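You operate a simulated robot arm through the tools that you are given. There is no shell and no other tool.

Carry out the task below with a simulated two-armed robot. There is one attempt and no reset: what you move stays moved.

TASK
Take the teal hand towel from the dining table top and hang it over the red half of the clothes rail.
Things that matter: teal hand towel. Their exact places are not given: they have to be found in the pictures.

Only the result counts: the job must be done as asked and must still hold three seconds after the hand-in. Knocking over, shifting, dropping, spilling or breaking anything else fails it. Flat cloth is picked up by pressing the open fingertips on it (5 to 10 N) and closing them slowly along it; thin cloth reads only 2 to 8 mm in the jaws.

THE ROBOT
Two 7-joint arms with two-finger parallel grippers on one trunk, on a base that drives. Base frame: it is fixed to the floor where the robot stands at the start and does not move with it; the origin is under the middle of the robot, x ahead of it, y to its left, z up; the surface under the hand at the start is at about z = 750. Readings come in mm, rad, newtons and seconds.
The left shoulder is at the start at [50, 177, 1029], the right one opposite. With the tool pointing down near the work surface each hand reaches from about 220 to 700 mm from the robot's upright axis, wherever it stands, measured 20 degrees to its own side. Payload 3.43 kg a hand.
The TCP of each hand is the grasp point between the finger pads, 34 mm short of the fingertips. In the tool frame z runs along the fingers and y along their closing line. Largest opening 128 mm; finger width 24, thickness 12; the body of the gripper, 48 by 130 mm, starts 96 mm behind the TCP.
Orientation is that of the tool frame in the base frame, as a unit quaternion [x, y, z, w]. With the fingers straight down and closing along the base's y, the tool's x points along the base's -x, its y along +y and its z along -z.

THE INTERFACE
- The arms move only by the tool nudge_tool. It takes "left_commands", "right_commands" or both (then of equal length, played together; a hand with none holds still); each is a list of rows, each a list of 3 entries, a list of its own where there are three numbers: the opening, from 0 (shut) to 1 (fully open), then the shift along the base's x, y, z in units of 250 mm (1.0 is 250 mm), then the turn, a rotation vector about the base's x, y, z in units of 90 degrees (1.0 is 90 degrees). In form: [[grip, [x, y, z], [rx, ry, rz]], ...]. A call has 1 to 20 rows; each row is the pose to reach, as a shift and turn from the pose commanded when the call began. A call with a number of a shift or a turn outside -1 to 1 is refused whole. Each row takes 0.2 s and may step no farther than 50 mm and 0.15 rad from the row before; otherwise, or with a gripper value out of range, the whole call is refused. Where a pose cannot be reached the arm comes as near as it can. A force on the tool above 40 N (or 10 N above the force at the start of the call, whichever is more), or a blocked arm, ends the call early, and 0.2 s more pass. The fingers move at their own pace (about 108 mm/s each) and stop on an object; they squeeze with about 26 N. The grip force told is the motor's: it shows also when the fingers shut on nothing. Time passes only in rows, and 0.2 s behind the last, so rows that repeat a pose let the fingers close. The reply holds the time, the measured pose of the TCP, the force on the tool along the base axes, the opening and the grip force, in the units named above and with some noise, with the torque about the TCP (base axes, N m) and any sound that the robot's microphone picked up.
- Cameras (640 x 400 px; columns grow to the right, rows downward): "scene" is now at [155.8, 16.9, 1188.9]; the picture's right is [0.20, -0.98, 0.00], its down [-0.57, -0.12, -0.81] and it looks along [0.79, 0.16, -0.58] (base axes); focal length 278 px, centre (320, 200). "left" rides on the left gripper at [76, 11, -160] in its tool frame; the picture's right is [-0.15, 0.99, 0.00], its down [-0.88, -0.13, -0.46] and it looks along [-0.45, -0.07, 0.89] (tool axes); focal length 234 px, centre (320, 200). "right" rides on the right gripper at [76, -11, -160] in its tool frame; the picture's right is [0.15, 0.99, 0.00], its down [-0.88, 0.13, -0.46] and it looks along [-0.45, 0.07, 0.89] (tool axes); focal length 234 px, centre (320, 200).
- snapshot(camera): a new picture of that camera. It takes no simulated time.
- raise_lower(by): slides the trunk up (or, below 0, down) by that many mm; the arms and the scene camera ride with it, the base frame stays. It gives what a move gives, with no picture.
- base_move(legs): drives the robot by 1 to 6 legs, each [ahead, turn to the left] in mm and rad, along the robot's own axes; the way and the turn of a leg run together, so that a leg with both is an arc; at most 1500 mm and 3.142 rad a leg. The arms and the cameras ride along, it lands a little off, and it stops where it bumps. It gives what a move gives.
- head_to(pan, tilt): turns the head with the scene camera to pan (to the left, within 1.396 rad either way) and tilt (down, from -0.506 to 1.204), counted from straight ahead of the robot. It gives what a move gives.
- point_at(camera, pixels): there is no depth. For up to 12 entries [column, row, z] of the newest picture of that camera ("zoom" is the newest enlarged one), the place [x, y] in the base frame at which the ray of that pixel passes the height z, good to about 3 mm. It takes no simulated time.
- inspect(camera, box): a new picture of the part [left, top, right, bottom] of that camera's present view, enlarged. It takes no simulated time.
- close_job(): hands the job in; it is judged then, once.

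Open the grippers and draw the arms clear of the work before you hand the job in, unless the task says otherwise.

The tools are called after "Emit:" as name(argument=value, ...) on one line, values as JSON. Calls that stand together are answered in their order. nudge_tool: Moves the arms, as the interface text tells. Its arguments: {"type":"object","properties":{"left_commands":{"type":"array"},"right_commands":{"type":"array"}},"required":[]} The other tools are called the same way: raise_lower (by) slides the trunk up or down; base_move (legs) drives the base; head_to (pan, tilt) turns the head that bears the scene camera; snapshot (camera) takes a picture; point_at (camera, pixels) gives the place at which the rays of pixels pass given heights; inspect (camera, box) takes an enlarged picture of a part of a camera's view; close_job () hands the job in.

At the start:

```text
t: 0.0
left_position: [441.0, 337.5, 952.4]
left_tcp_rot: [0.0, 1.0, 0.0, 0.001]
left_wrist_force: [1.1, 0.8, -0.1]
left_wrist_torque: [0.0, -0.01, 0.02]
left_gripper_width: 128.2
left_finger_force: 0.1
right_position: [482.6, -88.8, 947.2]
right_tcp_rot: [0.001, 1.0, 0.0, 0.0]
right_wrist_force: [-1.0, 0.0, 0.1]
right_wrist_torque: [-0.02, -0.01, -0.03]
right_gripper_width: 127.9
right_finger_force: 0.1
trunk travel left (down, up): [-200.0, 201.0]
robot x, y, heading: [2.7, -0.4, -0.004]
head pan, tilt: [0.204, 0.623]
```

scene: 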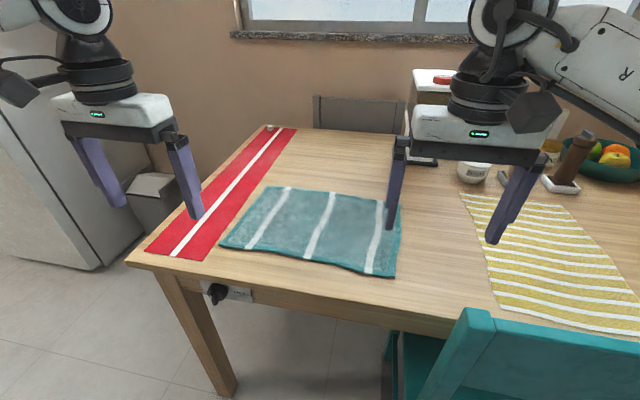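
right: 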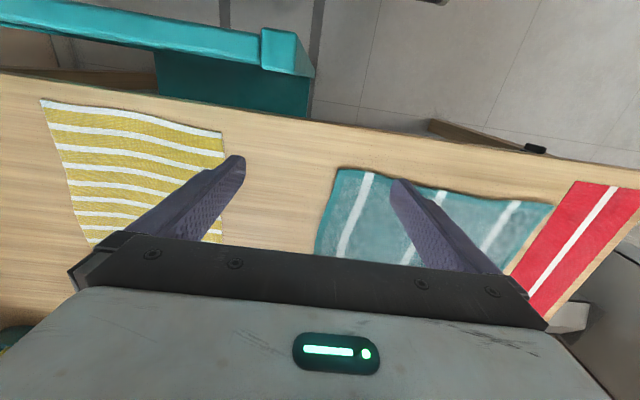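
left: 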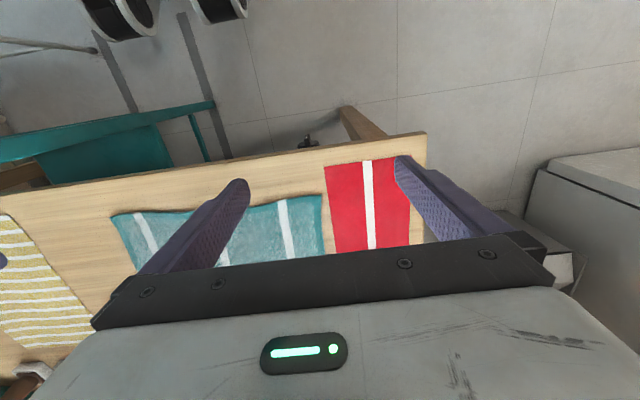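

The scene picture shows the teal towel around (315,230) between a red runner and a yellow striped cloth; no clothes rail is visible yet. I turn the head to look for it.

Emit:
head_to(pan=1.3, tilt=0.35)

Emit:
snapshot(camera="scene")

Emit:
head_to(pan=-1.3, tilt=0.35)

Emit:
snapshot(camera="scene")

Emit:
head_to(pan=-0.5, tilt=0.35)

Emit:
snapshot(camera="scene")

```text
t: 1.3
left_position: [441.7, 338.1, 952.6]
left_tcp_rot: [0.0, 1.0, 0.0, 0.001]
left_wrist_force: [1.1, 0.3, 0.4]
left_wrist_torque: [0.0, 0.04, -0.01]
left_gripper_width: 128.0
left_finger_force: 0.0
right_position: [483.2, -88.7, 948.3]
right_tcp_rot: [-0.001, 1.0, 0.0, 0.0]
right_wrist_force: [0.1, 0.4, 0.4]
right_wrist_torque: [-0.03, 0.01, 0.01]
right_gripper_width: 128.0
right_finger_force: 0.1
trunk travel left (down, up): [-200.0, 201.0]
robot x, y, heading: [1.6, 2.2, 0.003]
head pan, tilt: [1.3, 0.351]
```

```text
taken
```

scene: 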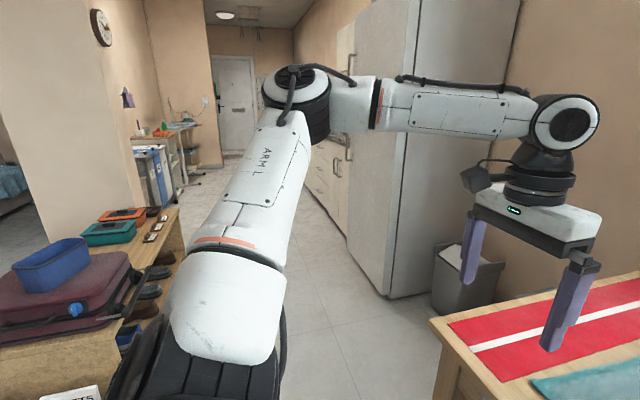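

```text
t: 3.7
left_position: [443.1, 337.4, 952.3]
left_tcp_rot: [0.0, 1.0, 0.0, 0.0]
left_wrist_force: [0.1, 0.1, 0.8]
left_wrist_torque: [-0.01, -0.01, 0.02]
left_gripper_width: 128.2
left_finger_force: 0.0
right_position: [483.1, -90.6, 946.9]
right_tcp_rot: [-0.001, 1.0, 0.0, 0.0]
right_wrist_force: [0.4, 0.0, -0.6]
right_wrist_torque: [-0.04, -0.02, -0.01]
right_gripper_width: 127.9
right_finger_force: 0.0
trunk travel left (down, up): [-200.0, 201.0]
robot x, y, heading: [-1.5, -6.3, -0.001]
head pan, tilt: [-1.3, 0.351]
```

```text
taken
```

scene: 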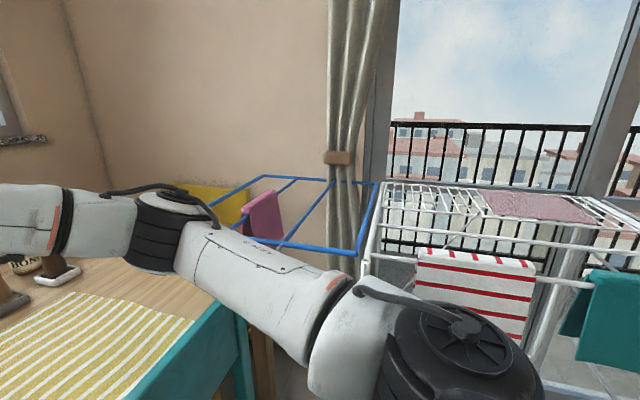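

```text
t: 4.8
left_position: [441.7, 337.0, 952.8]
left_tcp_rot: [0.0, 1.0, 0.0, 0.0]
left_wrist_force: [-1.4, -0.3, 0.3]
left_wrist_torque: [0.0, 0.01, 0.01]
left_gripper_width: 128.0
left_finger_force: 0.0
right_position: [483.2, -89.0, 946.7]
right_tcp_rot: [0.0, 1.0, 0.0, 0.0]
right_wrist_force: [0.3, -0.2, 0.6]
right_wrist_torque: [-0.02, 0.03, 0.01]
right_gripper_width: 128.0
right_finger_force: 0.2
trunk travel left (down, up): [-200.0, 201.0]
robot x, y, heading: [2.1, -1.6, -0.003]
head pan, tilt: [-0.499, 0.351]
```

```text
taken
```

scene: 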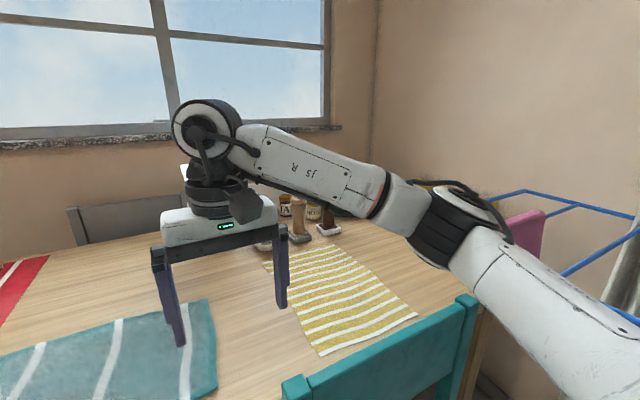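

No rail with a red half is certain yet: at the right there is a drying rack with a blue wing and white rods (380-640,180-330). I look further to both sides at the pan limits.

Emit:
head_to(pan=-1.396, tilt=0.6)

Emit:
inspect(camera="scene", box=[0, 0, 640, 400])

Emit:
head_to(pan=-1.396, tilt=0.1)

Emit:
inspect(camera="scene", box=[300, 100, 640, 400])

Emit:
head_to(pan=1.396, tilt=0.1)

Emit:
inspect(camera="scene", box=[0, 0, 640, 400])

Emit:
head_to(pan=1.396, tilt=0.7)

Emit:
inspect(camera="scene", box=[0, 0, 640, 400])

```text
t: 6.0
left_position: [442.7, 336.9, 952.9]
left_tcp_rot: [0.0, 1.0, 0.0, 0.0]
left_wrist_force: [0.2, 0.5, 0.9]
left_wrist_torque: [-0.01, -0.02, 0.01]
left_gripper_width: 128.0
left_finger_force: 0.1
right_position: [482.6, -89.1, 947.0]
right_tcp_rot: [-0.001, 1.0, 0.0, 0.001]
right_wrist_force: [0.2, 0.7, -0.2]
right_wrist_torque: [0.01, -0.01, -0.03]
right_gripper_width: 128.1
right_finger_force: 0.0
trunk travel left (down, up): [-200.0, 201.0]
robot x, y, heading: [-3.6, -1.9, 0.001]
head pan, tilt: [-1.396, 0.6]
```

```text
1.00 times, centred on (320, 200) of scene (not enlarged: the box is as wide or as high as the picture)
```

zoom: 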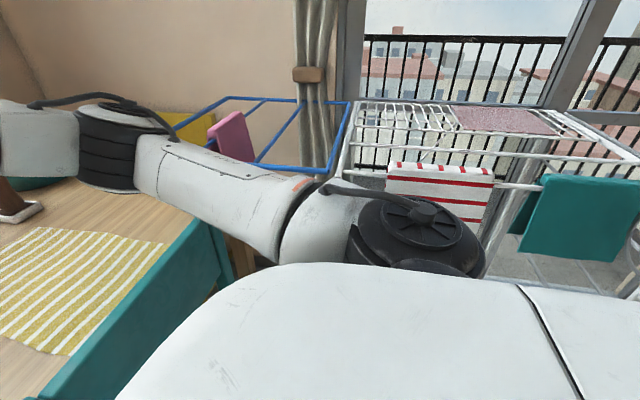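

```text
t: 6.9
left_position: [442.0, 337.1, 952.6]
left_tcp_rot: [0.0, 1.0, 0.0, 0.0]
left_wrist_force: [-0.3, 1.1, -0.4]
left_wrist_torque: [0.01, 0.03, -0.01]
left_gripper_width: 128.0
left_finger_force: 0.0
right_position: [483.2, -88.2, 947.6]
right_tcp_rot: [0.0, 1.0, 0.0, 0.0]
right_wrist_force: [-0.4, 0.2, -0.2]
right_wrist_torque: [0.02, 0.02, -0.01]
right_gripper_width: 128.0
right_finger_force: 0.0
trunk travel left (down, up): [-200.0, 201.0]
robot x, y, heading: [-1.4, 0.3, 0.002]
head pan, tilt: [-1.396, 0.099]
```

```text
1.33 times, centred on (470, 250) of scene
```

zoom: 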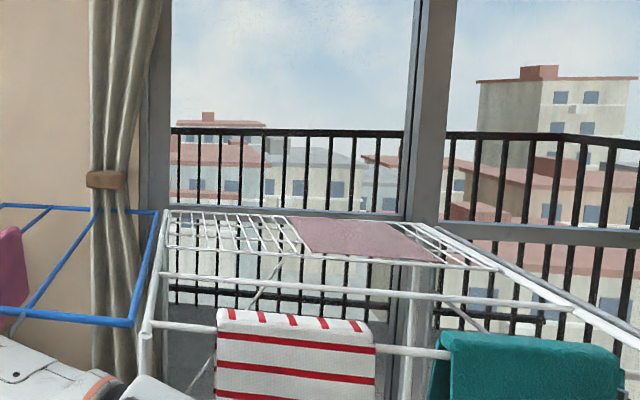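

```text
t: 9.4
left_position: [442.3, 337.4, 952.0]
left_tcp_rot: [0.0, 1.0, 0.0, 0.0]
left_wrist_force: [1.4, -0.3, 0.8]
left_wrist_torque: [0.0, -0.01, -0.04]
left_gripper_width: 127.8
left_finger_force: 0.1
right_position: [483.0, -88.9, 948.0]
right_tcp_rot: [0.0, 1.0, 0.0, 0.001]
right_wrist_force: [-1.0, -0.3, 0.8]
right_wrist_torque: [0.03, 0.01, -0.03]
right_gripper_width: 127.8
right_finger_force: 0.1
trunk travel left (down, up): [-200.0, 201.0]
robot x, y, heading: [-3.0, -1.2, -0.004]
head pan, tilt: [1.396, 0.099]
```

```text
1.00 times, centred on (320, 200) of scene (not enlarged: the box is as wide or as high as the picture)
```

zoom: 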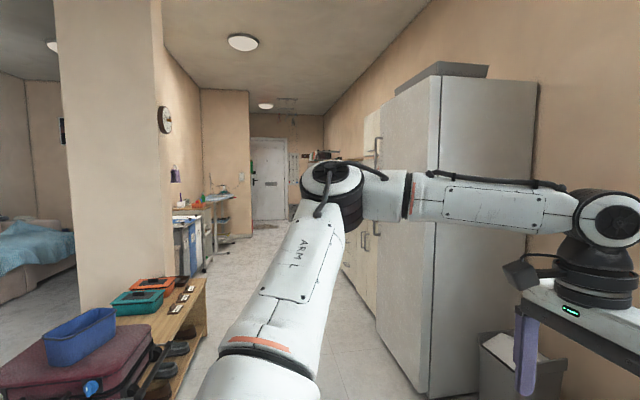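

```text
t: 10.4
left_position: [441.3, 336.8, 953.1]
left_tcp_rot: [0.0, 1.0, 0.0, 0.0]
left_wrist_force: [0.1, -0.3, -0.2]
left_wrist_torque: [0.01, 0.0, -0.01]
left_gripper_width: 127.9
left_finger_force: 0.0
right_position: [482.1, -89.0, 947.2]
right_tcp_rot: [0.0, 1.0, 0.0, 0.0]
right_wrist_force: [-1.2, -0.5, -0.3]
right_wrist_torque: [0.02, 0.0, -0.03]
right_gripper_width: 128.0
right_finger_force: 0.1
trunk travel left (down, up): [-200.0, 201.0]
robot x, y, heading: [-0.8, 0.5, 0.004]
head pan, tilt: [1.396, 0.7]
```

```text
1.00 times, centred on (320, 200) of scene (not enlarged: the box is as wide or as high as the picture)
```

zoom: 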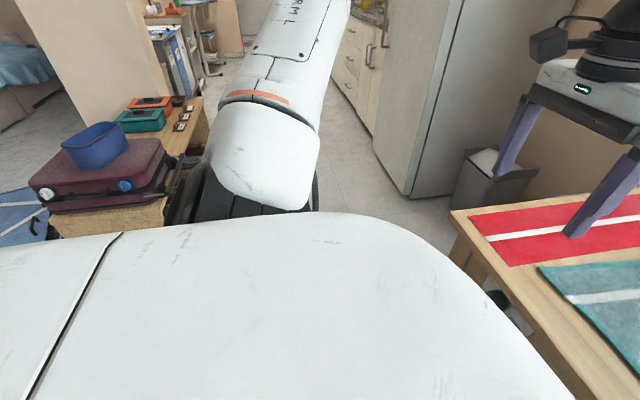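

The rack's blue wing is at the right (470-640 in zoom shows white rods and a teal cloth); the red part is possibly further round behind. Before turning the base I check the surroundings close to the robot.

Emit:
head_to(pan=-0.7, tilt=0.9)

Emit:
snapshot(camera="scene")

Emit:
head_to(pan=0.3, tilt=0.9)

Emit:
inspect(camera="scene", box=[0, 0, 640, 400])

```text
t: 12.4
left_position: [443.7, 338.9, 952.1]
left_tcp_rot: [0.0, 1.0, 0.0, 0.0]
left_wrist_force: [-0.6, -0.5, -0.4]
left_wrist_torque: [0.0, -0.04, -0.01]
left_gripper_width: 127.9
left_finger_force: 0.1
right_position: [482.8, -88.4, 947.3]
right_tcp_rot: [0.0, 1.0, 0.0, 0.0]
right_wrist_force: [0.3, 0.0, -0.3]
right_wrist_torque: [-0.01, 0.01, 0.02]
right_gripper_width: 128.2
right_finger_force: 0.2
trunk travel left (down, up): [-200.0, 201.0]
robot x, y, heading: [0.2, 1.2, -0.002]
head pan, tilt: [-0.7, 0.901]
```

```text
taken
```

scene: 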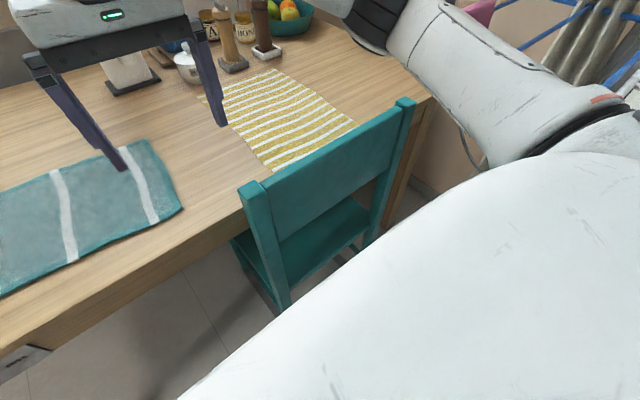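

```text
t: 13.7
left_position: [441.2, 338.1, 952.5]
left_tcp_rot: [-0.001, 1.0, 0.0, 0.0]
left_wrist_force: [-0.2, -1.2, 0.0]
left_wrist_torque: [0.0, -0.04, 0.0]
left_gripper_width: 128.2
left_finger_force: 0.0
right_position: [482.9, -87.8, 946.8]
right_tcp_rot: [0.0, 1.0, -0.001, 0.0]
right_wrist_force: [-0.5, -0.2, 0.0]
right_wrist_torque: [-0.02, 0.03, 0.01]
right_gripper_width: 128.2
right_finger_force: 0.1
trunk travel left (down, up): [-200.0, 201.0]
robot x, y, heading: [1.0, 0.1, 0.001]
head pan, tilt: [0.3, 0.901]
```

```text
1.00 times, centred on (320, 200) of scene (not enlarged: the box is as wide or as high as the picture)
```

zoom: 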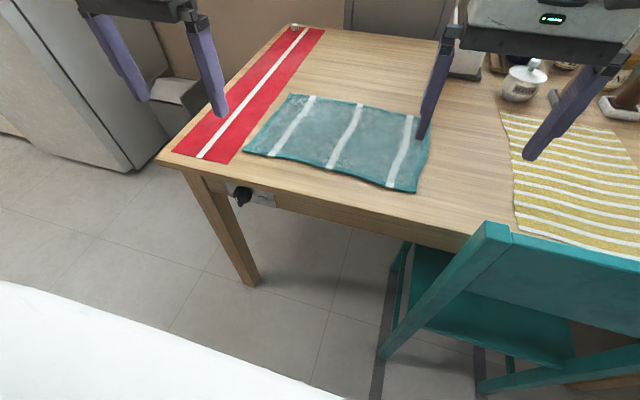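

I measure the towel's corners at (290,94), (429,125), (415,192), (244,153) in this view, the table edge, and the chair's top post (487,228).

Emit:
point_at(camera="zoom", pixels=[[290, 94, 752], [430, 125, 752], [416, 192, 752], [244, 153, 752], [388, 187, 752], [487, 228, 900], [487, 228, 850], [158, 160, 750], [460, 248, 750], [323, 28, 752], [230, 162, 752], [250, 284, 0]])

Emit:
head_to(pan=-0.7, tilt=0.9)

Emit:
snapshot(camera="scene")

Emit:
point_at(camera="scene", pixels=[[250, 185, 900], [250, 185, 850], [405, 100, 900], [405, 100, 850], [268, 312, 0], [182, 208, 752], [158, 141, 752]])

```text
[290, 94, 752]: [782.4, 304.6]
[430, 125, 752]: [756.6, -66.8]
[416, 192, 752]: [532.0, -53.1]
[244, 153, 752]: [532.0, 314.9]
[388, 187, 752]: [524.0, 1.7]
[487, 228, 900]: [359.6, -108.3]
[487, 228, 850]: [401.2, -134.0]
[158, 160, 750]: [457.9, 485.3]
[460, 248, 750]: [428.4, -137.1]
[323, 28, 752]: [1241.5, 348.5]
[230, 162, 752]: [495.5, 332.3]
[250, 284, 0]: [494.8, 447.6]
```

```text
t: 14.9
left_position: [443.0, 337.2, 951.7]
left_tcp_rot: [0.0, 1.0, 0.0, 0.0]
left_wrist_force: [-0.1, 0.5, 0.1]
left_wrist_torque: [0.01, -0.01, 0.01]
left_gripper_width: 128.0
left_finger_force: 0.1
right_position: [481.9, -88.9, 946.3]
right_tcp_rot: [0.0, 1.0, 0.0, 0.0]
right_wrist_force: [0.5, 0.8, -0.8]
right_wrist_torque: [0.01, -0.03, -0.01]
right_gripper_width: 128.0
right_finger_force: 0.0
trunk travel left (down, up): [-200.0, 201.0]
robot x, y, heading: [-1.9, -1.9, 0.003]
head pan, tilt: [-0.7, 0.901]
```

```text
taken
```

scene: 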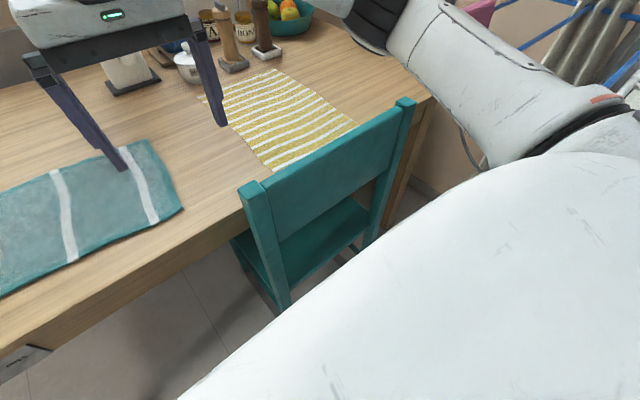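

```text
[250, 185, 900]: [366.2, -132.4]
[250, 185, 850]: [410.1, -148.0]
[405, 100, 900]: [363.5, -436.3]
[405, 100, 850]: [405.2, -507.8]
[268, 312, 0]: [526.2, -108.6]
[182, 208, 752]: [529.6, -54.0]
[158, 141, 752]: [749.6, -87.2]
```

Towel spans roughly x 530–780, y −70…315; the chair back stands near x≈380, y −110…−500. I raise the trunk, using the height change as parallax to locate the rack; first a picture at the present height.

Emit:
head_to(pan=-1.396, tilt=0.4)

Emit:
snapshot(camera="scene")

Emit:
point_at(camera="scene", pixels=[[360, 202, 900], [360, 202, 800]])

Emit:
raise_lower(by=200)

Emit:
snapshot(camera="scene")

```text
t: 16.0
left_position: [442.5, 338.5, 951.1]
left_tcp_rot: [0.0, 1.0, 0.0, 0.001]
left_wrist_force: [0.0, -0.2, 0.5]
left_wrist_torque: [0.0, -0.02, 0.02]
left_gripper_width: 128.2
left_finger_force: 0.1
right_position: [483.9, -88.4, 947.9]
right_tcp_rot: [0.0, 1.0, -0.001, 0.0]
right_wrist_force: [-0.8, 1.0, -0.2]
right_wrist_torque: [-0.02, 0.01, 0.0]
right_gripper_width: 128.1
right_finger_force: 0.2
trunk travel left (down, up): [-200.0, 201.0]
robot x, y, heading: [0.9, -0.6, -0.0]
head pan, tilt: [-1.396, 0.4]
```

```text
taken
```

scene: 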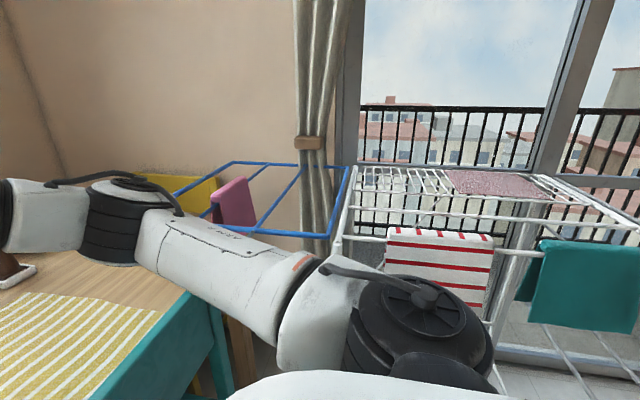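

```text
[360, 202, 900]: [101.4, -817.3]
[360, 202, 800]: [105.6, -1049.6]
```

```text
t: 18.1
left_position: [443.0, 336.7, 1151.5]
left_tcp_rot: [0.0, 1.0, 0.0, 0.0]
left_wrist_force: [0.8, 0.1, -0.8]
left_wrist_torque: [0.0, -0.03, -0.02]
left_gripper_width: 128.1
left_finger_force: 0.0
right_position: [483.3, -88.9, 1147.3]
right_tcp_rot: [0.0, 1.0, 0.0, -0.001]
right_wrist_force: [-0.4, 0.7, 0.8]
right_wrist_torque: [0.0, -0.02, -0.03]
right_gripper_width: 128.1
right_finger_force: 0.0
trunk travel left (down, up): [-400.0, 1.0]
robot x, y, heading: [1.3, 0.8, -0.002]
head pan, tilt: [-1.396, 0.4]
```

```text
taken
```

scene: 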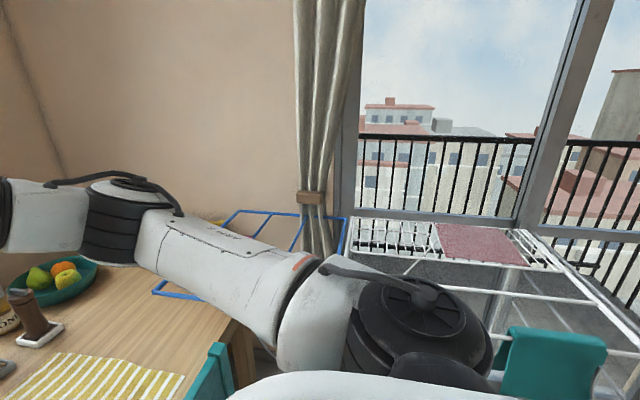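

The rack's far corner moved from row 168 to 218 for 200 mm, so it lies roughly 960 mm from the camera at z≈905, well below the raised arms. I now turn in place to the right to look behind.

Emit:
base_move(legs=[[0, -0.8]])

Emit:
snapshot(camera="scene")

Emit:
head_to(pan=-0.6, tilt=0.5)

Emit:
inspect(camera="scene", box=[0, 0, 640, 400])

```text
t: 20.7
left_position: [548.2, -90.7, 1153.1]
left_tcp_rot: [0.397, 0.918, 0.0, 0.0]
left_wrist_force: [-0.5, 0.0, -0.5]
left_wrist_torque: [0.01, -0.01, 0.0]
left_gripper_width: 128.1
left_finger_force: 0.0
right_position: [267.2, -412.3, 1146.2]
right_tcp_rot: [0.396, 0.918, 0.0, 0.0]
right_wrist_force: [-0.3, 0.4, -0.3]
right_wrist_torque: [0.01, 0.0, 0.03]
right_gripper_width: 128.0
right_finger_force: 0.0
trunk travel left (down, up): [-400.0, 1.0]
robot x, y, heading: [0.0, -0.8, -0.815]
head pan, tilt: [-1.396, 0.4]
```

```text
taken
```

scene: 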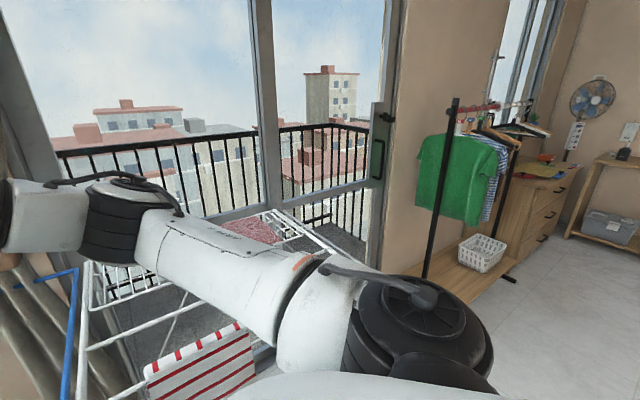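

```text
t: 21.8
left_position: [548.5, -90.1, 1153.1]
left_tcp_rot: [0.396, 0.918, 0.0, 0.001]
left_wrist_force: [-1.1, -0.4, 0.5]
left_wrist_torque: [0.0, -0.02, 0.0]
left_gripper_width: 128.4
left_finger_force: 0.1
right_position: [267.7, -411.8, 1146.8]
right_tcp_rot: [0.397, 0.918, 0.0, 0.0]
right_wrist_force: [-0.3, -0.6, -0.6]
right_wrist_torque: [0.01, -0.04, 0.03]
right_gripper_width: 128.3
right_finger_force: 0.1
trunk travel left (down, up): [-400.0, 1.0]
robot x, y, heading: [-0.3, 0.4, -0.813]
head pan, tilt: [-0.6, 0.499]
```

```text
1.00 times, centred on (320, 200) of scene (not enlarged: the box is as wide or as high as the picture)
```

zoom: 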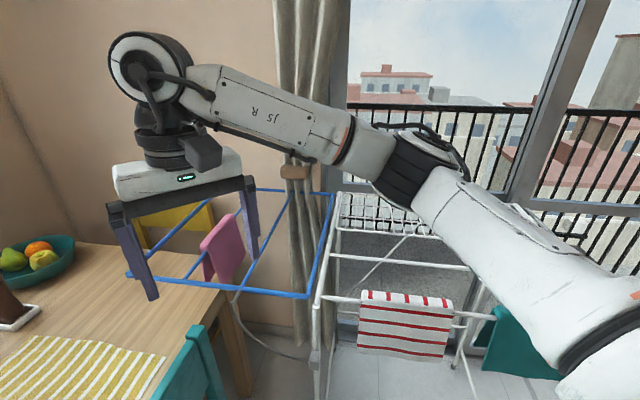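

A clothes rail with a green shirt and a reddish bar appears at (450-540,95-290) in the wide snapshot. I pan back and enlarge it.

Emit:
head_to(pan=-1.396, tilt=0.3)

Emit:
inspect(camera="scene", box=[400, 80, 600, 360])

Emit:
inspect(camera="scene", box=[430, 110, 590, 210])

```text
t: 22.9
left_position: [549.1, -91.2, 1152.0]
left_tcp_rot: [0.396, 0.918, 0.0, 0.0]
left_wrist_force: [-0.6, -0.1, 0.7]
left_wrist_torque: [0.02, 0.04, 0.0]
left_gripper_width: 128.3
left_finger_force: 0.0
right_position: [267.5, -412.8, 1147.3]
right_tcp_rot: [0.397, 0.918, -0.001, 0.0]
right_wrist_force: [0.1, 0.3, 0.1]
right_wrist_torque: [0.03, 0.02, -0.01]
right_gripper_width: 128.0
right_finger_force: 0.0
trunk travel left (down, up): [-400.0, 1.0]
robot x, y, heading: [2.3, -1.6, -0.811]
head pan, tilt: [-1.396, 0.3]
```

```text
1.43 times, centred on (500, 220) of scene
```

zoom: 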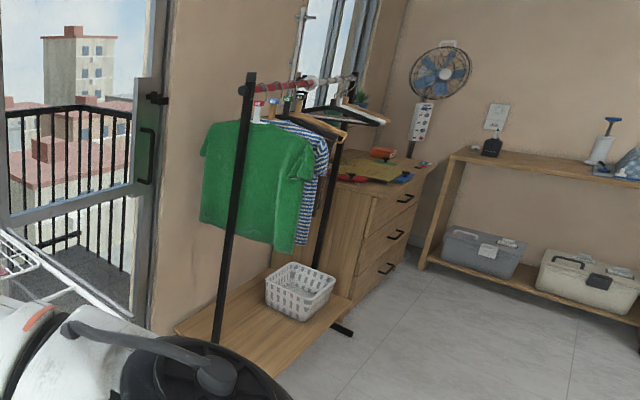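

```text
4.00 times, centred on (510, 160) of scene
```

zoom: 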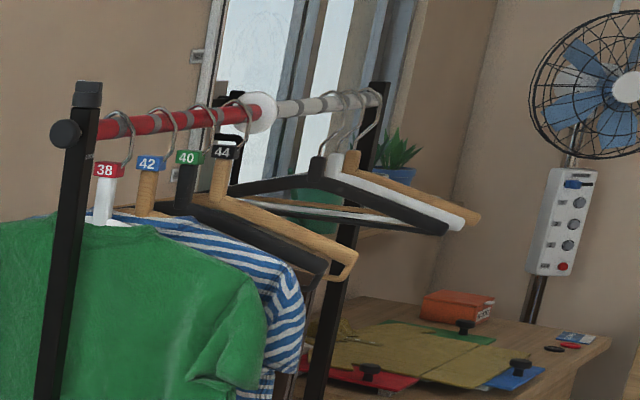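

The clothes rail has a red half (near post to a white disc) carrying hangers 38–44 and a white half beyond. It is almost behind the robot; I turn further right to face it and measure it.

Emit:
base_move(legs=[[0, -1.5]])

Emit:
head_to(pan=-0.4, tilt=0.3)

Emit:
snapshot(camera="scene")

```text
t: 27.0
left_position: [-40.9, -554.6, 1153.0]
left_tcp_rot: [0.912, 0.411, 0.0, 0.0]
left_wrist_force: [-0.2, -0.2, 0.7]
left_wrist_torque: [-0.02, -0.02, 0.01]
left_gripper_width: 128.2
left_finger_force: 0.1
right_position: [-386.9, -303.1, 1148.4]
right_tcp_rot: [0.912, 0.411, -0.001, 0.0]
right_wrist_force: [0.0, -0.1, 0.5]
right_wrist_torque: [-0.02, 0.0, 0.0]
right_gripper_width: 128.1
right_finger_force: 0.1
trunk travel left (down, up): [-400.0, 1.0]
robot x, y, heading: [0.9, -0.7, -2.296]
head pan, tilt: [-1.396, 0.3]
```

```text
t: 28.2
left_position: [-40.3, -553.9, 1153.4]
left_tcp_rot: [0.912, 0.411, -0.001, 0.0]
left_wrist_force: [-0.7, 0.7, -0.2]
left_wrist_torque: [-0.03, 0.01, -0.05]
left_gripper_width: 128.1
left_finger_force: 0.1
right_position: [-386.1, -303.5, 1147.4]
right_tcp_rot: [0.912, 0.41, 0.0, 0.0]
right_wrist_force: [-0.1, 0.1, 0.6]
right_wrist_torque: [-0.01, 0.02, -0.02]
right_gripper_width: 127.8
right_finger_force: 0.0
trunk travel left (down, up): [-400.0, 1.0]
robot x, y, heading: [-3.2, -1.1, -2.3]
head pan, tilt: [-0.4, 0.3]
```

```text
taken
```

scene: 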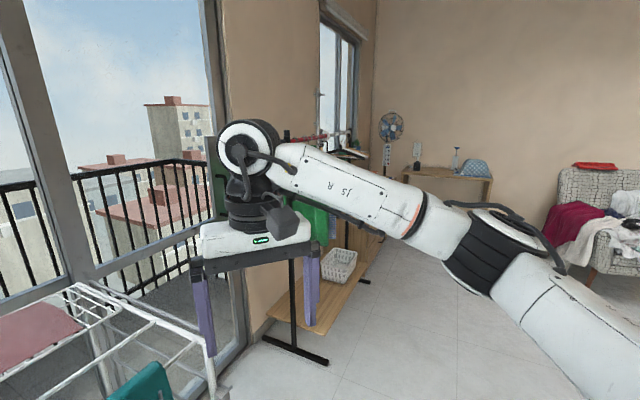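

The right arm hides the rail. I turn a bit further so that the rail shows left of the arm.

Emit:
base_move(legs=[[0, -0.75]])

Emit:
head_to(pan=0.3, tilt=0.3)

Emit:
snapshot(camera="scene")

```text
t: 30.6
left_position: [-405.9, -380.9, 1152.4]
left_tcp_rot: [0.999, 0.051, -0.001, 0.0]
left_wrist_force: [0.7, -0.4, -0.2]
left_wrist_torque: [-0.03, 0.04, -0.01]
left_gripper_width: 127.9
left_finger_force: 0.0
right_position: [-490.2, 38.2, 1148.7]
right_tcp_rot: [0.999, 0.052, 0.0, 0.0]
right_wrist_force: [0.9, -0.6, 0.7]
right_wrist_torque: [-0.02, -0.01, 0.0]
right_gripper_width: 128.0
right_finger_force: 0.1
trunk travel left (down, up): [-400.0, 1.0]
robot x, y, heading: [0.6, -0.9, -3.037]
head pan, tilt: [-0.4, 0.3]
```

```text
t: 31.7
left_position: [-405.0, -381.2, 1152.6]
left_tcp_rot: [0.999, 0.052, 0.0, 0.0]
left_wrist_force: [-0.2, -0.1, -0.4]
left_wrist_torque: [0.01, -0.03, -0.03]
left_gripper_width: 127.9
left_finger_force: 0.0
right_position: [-489.7, 37.5, 1147.9]
right_tcp_rot: [0.999, 0.051, 0.0, 0.0]
right_wrist_force: [-0.5, -0.4, 0.3]
right_wrist_torque: [0.0, 0.03, 0.01]
right_gripper_width: 128.2
right_finger_force: 0.1
trunk travel left (down, up): [-400.0, 1.0]
robot x, y, heading: [-1.7, 1.2, -3.037]
head pan, tilt: [0.3, 0.3]
```

```text
taken
```

scene: 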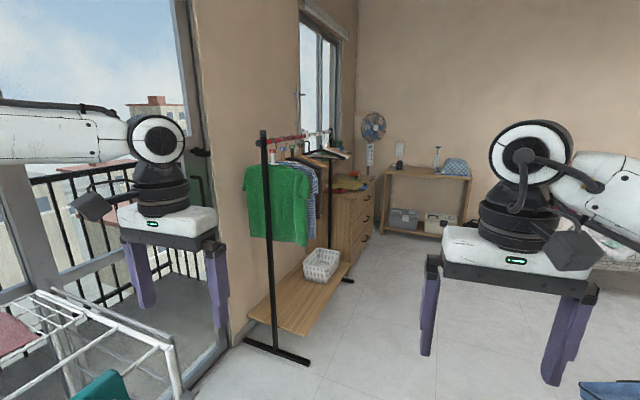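

Emit:
inspect(camera="scene", box=[230, 120, 370, 210])

Emit:
point_at(camera="scene", pixels=[[245, 338, 0], [309, 364, 0], [276, 351, 0], [320, 282, 0], [352, 279, 0], [263, 132, 1300], [263, 132, 1250]])

```text
4.44 times, centred on (300, 165) of scene
```

zoom: 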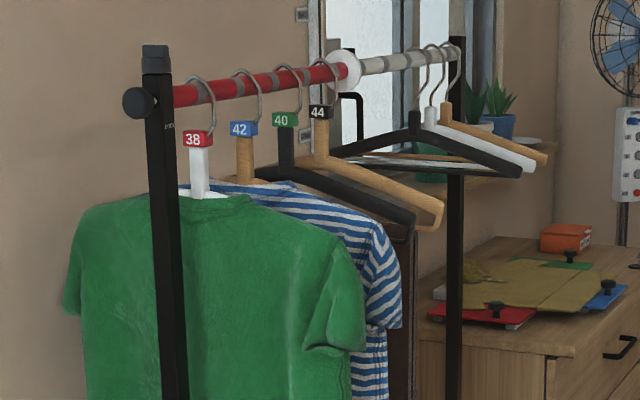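

```text
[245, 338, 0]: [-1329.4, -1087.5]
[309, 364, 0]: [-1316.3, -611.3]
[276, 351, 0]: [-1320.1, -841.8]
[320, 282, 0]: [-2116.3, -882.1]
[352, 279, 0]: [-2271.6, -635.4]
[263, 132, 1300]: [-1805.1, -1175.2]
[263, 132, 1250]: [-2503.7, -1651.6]
```

The rail runs away from me along −x; I get the azimuth of the post, each hook and the disc on the bar, from the zoom picture, to work out the hanger spacing.

Emit:
point_at(camera="zoom", pixels=[[160, 95, 1270], [177, 95, 1270], [211, 88, 1270], [258, 80, 1270], [298, 74, 1270], [332, 68, 1270], [343, 70, 1270], [456, 52, 1270], [157, 52, 1300], [443, 60, 1270], [427, 60, 1270], [456, 40, 1300]])

Emit:
inspect(camera="scene", box=[255, 125, 325, 170])

Emit:
point_at(camera="scene", pixels=[[180, 345, 900], [180, 345, 800], [120, 300, 900], [320, 200, 1000], [320, 200, 900]])

```text
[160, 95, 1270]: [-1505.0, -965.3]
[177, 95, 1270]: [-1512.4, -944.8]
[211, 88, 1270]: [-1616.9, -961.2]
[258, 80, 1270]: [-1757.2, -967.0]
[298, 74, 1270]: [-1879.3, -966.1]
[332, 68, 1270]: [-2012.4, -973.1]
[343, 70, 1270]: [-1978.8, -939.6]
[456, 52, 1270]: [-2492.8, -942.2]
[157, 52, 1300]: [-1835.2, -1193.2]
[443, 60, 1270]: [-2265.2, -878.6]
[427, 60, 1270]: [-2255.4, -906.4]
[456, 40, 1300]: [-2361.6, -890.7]
```

```text
8.89 times, centred on (290, 148) of scene
```

zoom: 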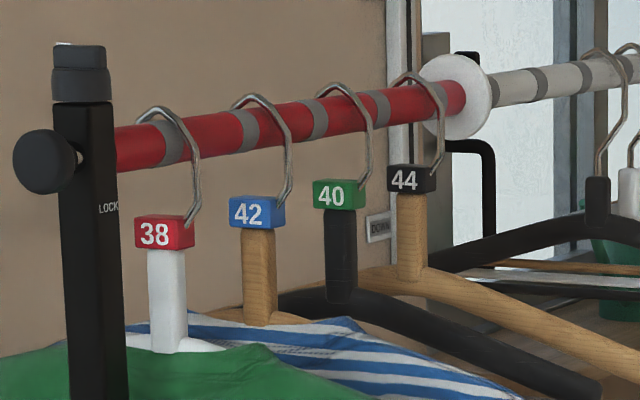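

```text
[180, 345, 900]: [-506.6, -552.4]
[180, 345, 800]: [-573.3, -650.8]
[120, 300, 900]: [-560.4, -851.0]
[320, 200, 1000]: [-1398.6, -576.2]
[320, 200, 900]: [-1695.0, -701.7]
```

The hooks sit about 110 mm apart (x ≈ −1409, −1522, −1630, −1738 at y ≈ −850, bar z ≈ 1290) with the disc at x ≈ −1793; the bare hangers 40 and 44 leave a gap around x ≈ −1684. So the towel should be folded into a narrow strip; I drive back to the table, centred on the towel.

Emit:
base_move(legs=[[0, -1.676]])

Emit:
head_to(pan=0.5, tilt=0.6)

Emit:
snapshot(camera="scene")

```text
t: 36.1
left_position: [-345.0, 436.3, 1153.2]
left_tcp_rot: [0.714, -0.7, 0.0, 0.0]
left_wrist_force: [-0.1, -0.3, 0.1]
left_wrist_torque: [0.03, -0.01, 0.03]
left_gripper_width: 128.1
left_finger_force: 0.1
right_position: [79.4, 484.7, 1147.8]
right_tcp_rot: [0.714, -0.7, 0.0, 0.0]
right_wrist_force: [-0.2, -0.3, -0.2]
right_wrist_torque: [-0.02, 0.0, -0.04]
right_gripper_width: 128.1
right_finger_force: 0.0
trunk travel left (down, up): [-400.0, 1.0]
robot x, y, heading: [-2.6, -2.4, 1.589]
head pan, tilt: [0.3, 0.3]
```

```text
t: 36.9
left_position: [-347.1, 435.0, 1153.1]
left_tcp_rot: [0.714, -0.7, 0.0, 0.0]
left_wrist_force: [-0.1, 0.5, 0.8]
left_wrist_torque: [-0.02, 0.0, -0.02]
left_gripper_width: 128.2
left_finger_force: 0.0
right_position: [79.9, 484.5, 1147.1]
right_tcp_rot: [0.714, -0.7, 0.0, 0.001]
right_wrist_force: [-0.2, -0.1, 0.6]
right_wrist_torque: [-0.01, -0.02, 0.0]
right_gripper_width: 127.9
right_finger_force: 0.0
trunk travel left (down, up): [-400.0, 1.0]
robot x, y, heading: [-1.5, 4.4, 1.589]
head pan, tilt: [0.499, 0.6]
```

```text
taken
```

scene: 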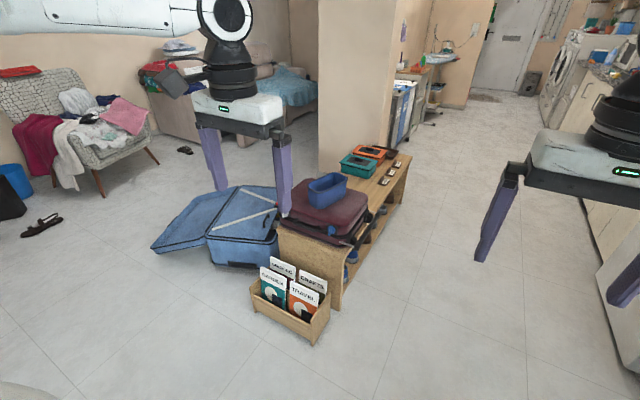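

The floor ahead is clear apart from a magazine box at (290,320) to the left; I check its distance before driving 130 mm ahead.

Emit:
point_at(camera="scene", pixels=[[250, 305, 0], [315, 345, 0], [330, 308, 0]])

Emit:
base_move(legs=[[130, 0], [0, -1.589]])

Emit:
head_to(pan=0.0, tilt=0.9)

Emit:
snapshot(camera="scene")

```text
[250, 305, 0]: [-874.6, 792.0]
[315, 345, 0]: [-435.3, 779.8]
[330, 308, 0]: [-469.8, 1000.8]
```

```text
t: 42.1
left_position: [446.5, 459.0, 1152.3]
left_tcp_rot: [0.01, 1.0, 0.001, 0.0]
left_wrist_force: [0.3, 0.7, -0.4]
left_wrist_torque: [0.0, 0.02, 0.01]
left_gripper_width: 127.9
left_finger_force: 0.1
right_position: [480.2, 32.8, 1148.4]
right_tcp_rot: [0.008, 1.0, -0.001, -0.001]
right_wrist_force: [-0.4, -0.9, -0.3]
right_wrist_torque: [0.03, 0.03, 0.02]
right_gripper_width: 127.9
right_finger_force: 0.0
trunk travel left (down, up): [-400.0, 1.0]
robot x, y, heading: [-2.1, 128.5, -0.022]
head pan, tilt: [0.499, 0.6]
```

```text
t: 43.0
left_position: [445.4, 460.2, 1151.5]
left_tcp_rot: [0.01, 1.0, 0.0, 0.0]
left_wrist_force: [0.4, -0.7, -0.2]
left_wrist_torque: [0.01, 0.0, -0.01]
left_gripper_width: 127.9
left_finger_force: 0.2
right_position: [480.1, 32.2, 1146.4]
right_tcp_rot: [0.009, 1.0, 0.001, 0.0]
right_wrist_force: [-0.2, -1.0, -0.6]
right_wrist_torque: [-0.01, 0.04, 0.03]
right_gripper_width: 128.1
right_finger_force: 0.0
trunk travel left (down, up): [-400.0, 1.0]
robot x, y, heading: [-4.6, 127.6, -0.013]
head pan, tilt: [0.0, 0.901]
```

```text
taken
```

scene: 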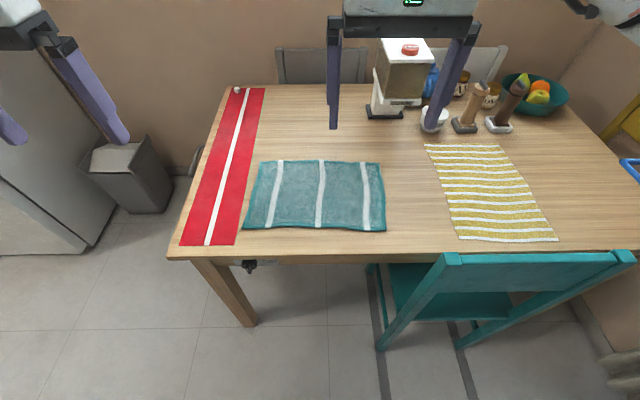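

Towel corners now at (262,161), (379,163), (386,231), (242,228). I measure these, the chair's feet, and nearby objects.

Emit:
point_at(camera="scene", pixels=[[262, 161, 753], [379, 163, 753], [386, 231, 753], [242, 228, 753], [380, 347, 0], [460, 347, 0], [446, 258, 870], [167, 258, 750], [250, 325, 0], [262, 90, 752], [235, 245, 752], [425, 145, 752]])

Emit:
inspect(camera="scene", box=[200, 120, 440, 270])

```text
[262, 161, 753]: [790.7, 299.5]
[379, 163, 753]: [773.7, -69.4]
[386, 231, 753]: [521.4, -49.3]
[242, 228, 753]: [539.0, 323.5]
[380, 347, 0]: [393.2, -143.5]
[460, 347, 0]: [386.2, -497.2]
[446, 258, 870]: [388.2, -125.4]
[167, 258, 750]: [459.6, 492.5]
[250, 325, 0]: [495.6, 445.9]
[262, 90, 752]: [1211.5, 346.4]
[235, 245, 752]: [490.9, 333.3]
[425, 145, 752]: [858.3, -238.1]
```

```text
2.67 times, centred on (320, 195) of scene
```

zoom: 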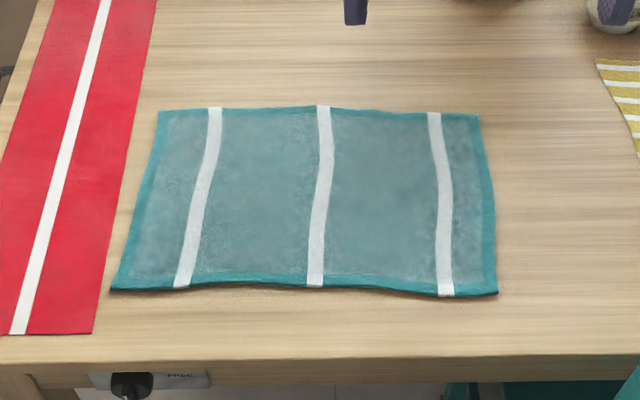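

Towel: left end y≈310, right end y≈−60, near edge x≈530, far edge x≈780. I drive 110 mm ahead (chair leg stays ~390 mm away) and lower the trunk by 200 mm.

Emit:
base_move(legs=[[110, 0.013]])

Emit:
raise_lower(by=-200)

Emit:
snapshot(camera="scene")

Emit:
snapshot(camera="left")

Emit:
snapshot(camera="right")

```text
t: 44.2
left_position: [551.6, 464.1, 1152.4]
left_tcp_rot: [0.003, 1.0, 0.0, 0.0]
left_wrist_force: [-0.6, -0.4, -0.3]
left_wrist_torque: [0.03, 0.02, 0.0]
left_gripper_width: 128.2
left_finger_force: 0.0
right_position: [590.9, 37.0, 1147.0]
right_tcp_rot: [0.003, 1.0, 0.0, 0.0]
right_wrist_force: [0.8, -0.2, -0.5]
right_wrist_torque: [0.01, 0.07, 0.04]
right_gripper_width: 127.9
right_finger_force: 0.0
trunk travel left (down, up): [-400.0, 1.0]
robot x, y, heading: [104.4, 127.6, -0.006]
head pan, tilt: [0.0, 0.901]
```

```text
t: 46.4
left_position: [549.6, 462.9, 951.9]
left_tcp_rot: [0.004, 1.0, 0.0, 0.0]
left_wrist_force: [-0.4, -0.5, -0.4]
left_wrist_torque: [-0.02, 0.0, 0.0]
left_gripper_width: 128.0
left_finger_force: 0.1
right_position: [589.7, 37.5, 947.4]
right_tcp_rot: [0.002, 1.0, 0.0, 0.001]
right_wrist_force: [0.0, 0.2, 0.4]
right_wrist_torque: [0.02, 0.01, 0.02]
right_gripper_width: 128.1
right_finger_force: 0.1
trunk travel left (down, up): [-200.0, 201.0]
robot x, y, heading: [107.5, 128.7, -0.005]
head pan, tilt: [0.0, 0.901]
```

```text
taken
```

scene: 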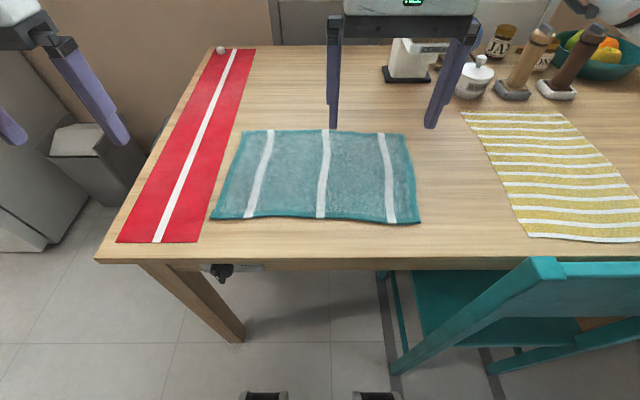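

```text
taken
```

left: 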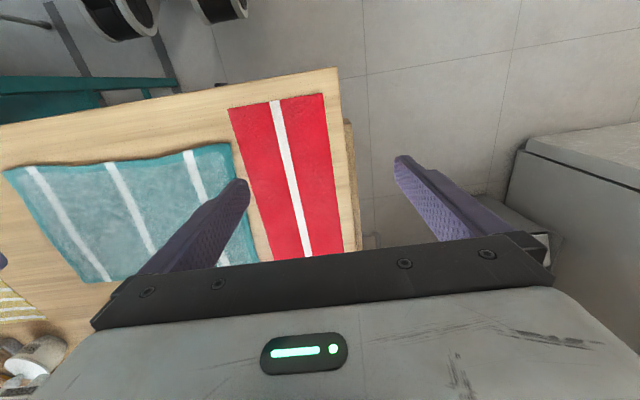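

```text
taken
```

right: 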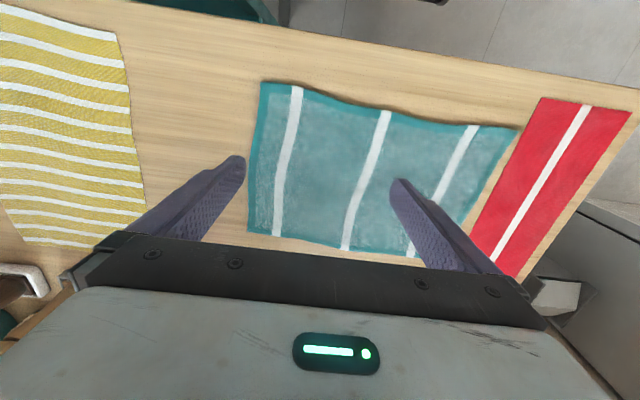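

Base-front parts show at (265,395) and (375,395). I measure the towel corners again from the scene and right pictures.

Emit:
point_at(camera="scene", pixels=[[243, 131, 753], [405, 134, 753], [421, 223, 753], [210, 220, 753], [265, 393, 100], [265, 393, 0], [375, 393, 100], [325, 216, 753], [200, 242, 752]])

Emit:
point_at(camera="right", pixels=[[262, 82, 753], [517, 128, 753], [248, 232, 753], [380, 105, 753], [546, 98, 752]])

Emit:
point_at(camera="left", pixels=[[231, 142, 753], [4, 170, 753], [258, 262, 753], [84, 282, 753], [229, 107, 752]])

```text
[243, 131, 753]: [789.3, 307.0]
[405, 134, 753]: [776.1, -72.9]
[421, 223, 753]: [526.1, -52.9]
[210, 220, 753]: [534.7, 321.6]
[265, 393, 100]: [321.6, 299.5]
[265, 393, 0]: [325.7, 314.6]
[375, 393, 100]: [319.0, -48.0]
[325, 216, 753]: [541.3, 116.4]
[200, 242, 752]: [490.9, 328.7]
```

```text
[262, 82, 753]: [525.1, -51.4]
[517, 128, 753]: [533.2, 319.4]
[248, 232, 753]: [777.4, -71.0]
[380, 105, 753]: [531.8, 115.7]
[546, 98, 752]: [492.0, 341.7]
```

```text
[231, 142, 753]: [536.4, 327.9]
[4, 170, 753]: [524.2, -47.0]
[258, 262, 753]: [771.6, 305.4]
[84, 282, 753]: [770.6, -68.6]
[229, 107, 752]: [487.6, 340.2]
```

Fits agree: corners near-left (535,322), near-right (525,−51), far-left (785,306), far-right (775,−71). I bring both hands above the near corners, jaws at 30 % opening, to fold the near edge over to the far edge.

Emit:
nudge_tool(left_commands=[[0.3, [0.002, -0.146, -0.1], [0, 0, 0]], [0.3, [0.005, -0.293, -0.2], [0, 0, 0]], [0.3, [0.007, -0.439, -0.3], [0, 0, 0]], [0.3, [0.01, -0.586, -0.4], [0, 0, 0]], [0.3, [0.012, -0.732, -0.488], [0, 0, 0]], [0.3, [0.012, -0.732, -0.488], [0, 0, 0]]], right_commands=[[0.3, [-0.037, -0.042, -0.094], [0, 0, 0]], [0.3, [-0.074, -0.084, -0.188], [0, 0, 0]], [0.3, [-0.11, -0.126, -0.282], [0, 0, 0]], [0.3, [-0.147, -0.168, -0.376], [0, 0, 0]], [0.3, [-0.184, -0.21, -0.468], [0, 0, 0]], [0.3, [-0.184, -0.21, -0.468], [0, 0, 0]]])

Emit:
snapshot(camera="scene")

Emit:
snapshot(camera="left")

Emit:
snapshot(camera="right")

```text
t: 47.8
left_position: [555.0, 279.4, 831.4]
left_tcp_rot: [0.002, 1.0, 0.0, 0.001]
left_wrist_force: [0.1, -0.5, 0.6]
left_wrist_torque: [0.01, 0.0, -0.01]
left_gripper_width: 38.2
left_finger_force: 0.1
right_position: [543.8, -16.0, 830.5]
right_tcp_rot: [0.003, 1.0, 0.0, 0.001]
right_wrist_force: [0.2, 0.8, 0.0]
right_wrist_torque: [0.0, 0.01, -0.04]
right_gripper_width: 38.5
right_finger_force: 0.1
trunk travel left (down, up): [-200.0, 201.0]
robot x, y, heading: [105.7, 128.1, -0.011]
head pan, tilt: [0.0, 0.901]
```

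```text
taken
```

scene: 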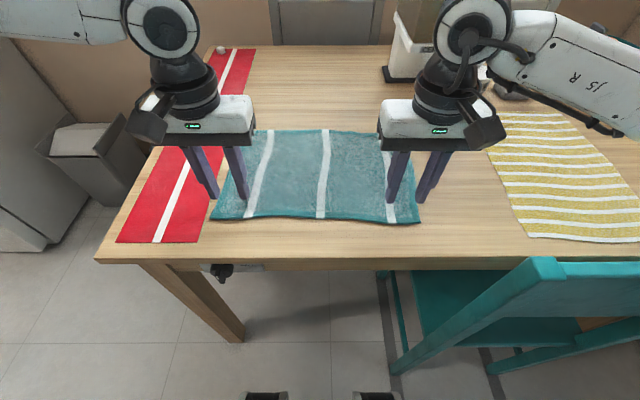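

```text
taken
```

left: 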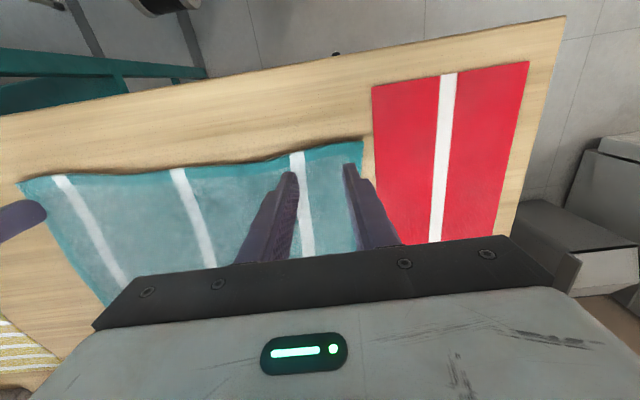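

```text
taken
```

right: 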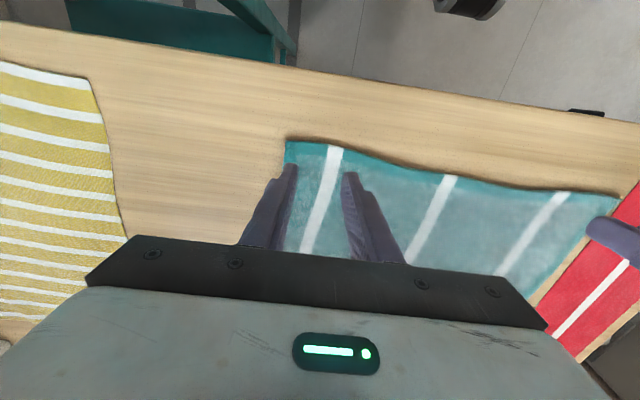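

Both jaws are above their corners inside the towel (left at y≈280, right at y≈−16). I lower both toward contact at about z≈787.

Emit:
nudge_tool(left_commands=[[0.3, [0, 0, -0.08], [0, 0, 0]], [0.3, [0, 0, -0.14], [0, 0, 0]], [0.3, [0, 0, -0.176], [0, 0, 0]], [0.3, [0, 0, -0.176], [0, 0, 0]]], right_commands=[[0.3, [0, 0, -0.08], [0, 0, 0]], [0.3, [0, 0, -0.14], [0, 0, 0]], [0.3, [0, 0, -0.176], [0, 0, 0]], [0.3, [0, 0, -0.176], [0, 0, 0]]])

```text
t: 48.8
left_position: [553.4, 280.3, 787.8]
left_tcp_rot: [0.003, 1.0, -0.001, 0.002]
left_wrist_force: [0.7, 0.1, 3.3]
left_wrist_torque: [0.0, -0.02, 0.0]
left_gripper_width: 38.4
left_finger_force: 0.1
right_position: [543.8, -15.0, 788.6]
right_tcp_rot: [0.003, 1.0, 0.001, 0.003]
right_wrist_force: [1.0, -1.4, 5.1]
right_wrist_torque: [0.0, -0.07, -0.05]
right_gripper_width: 38.6
right_finger_force: 0.0
trunk travel left (down, up): [-200.0, 201.0]
robot x, y, heading: [110.6, 124.2, -0.007]
head pan, tilt: [0.0, 0.901]
```

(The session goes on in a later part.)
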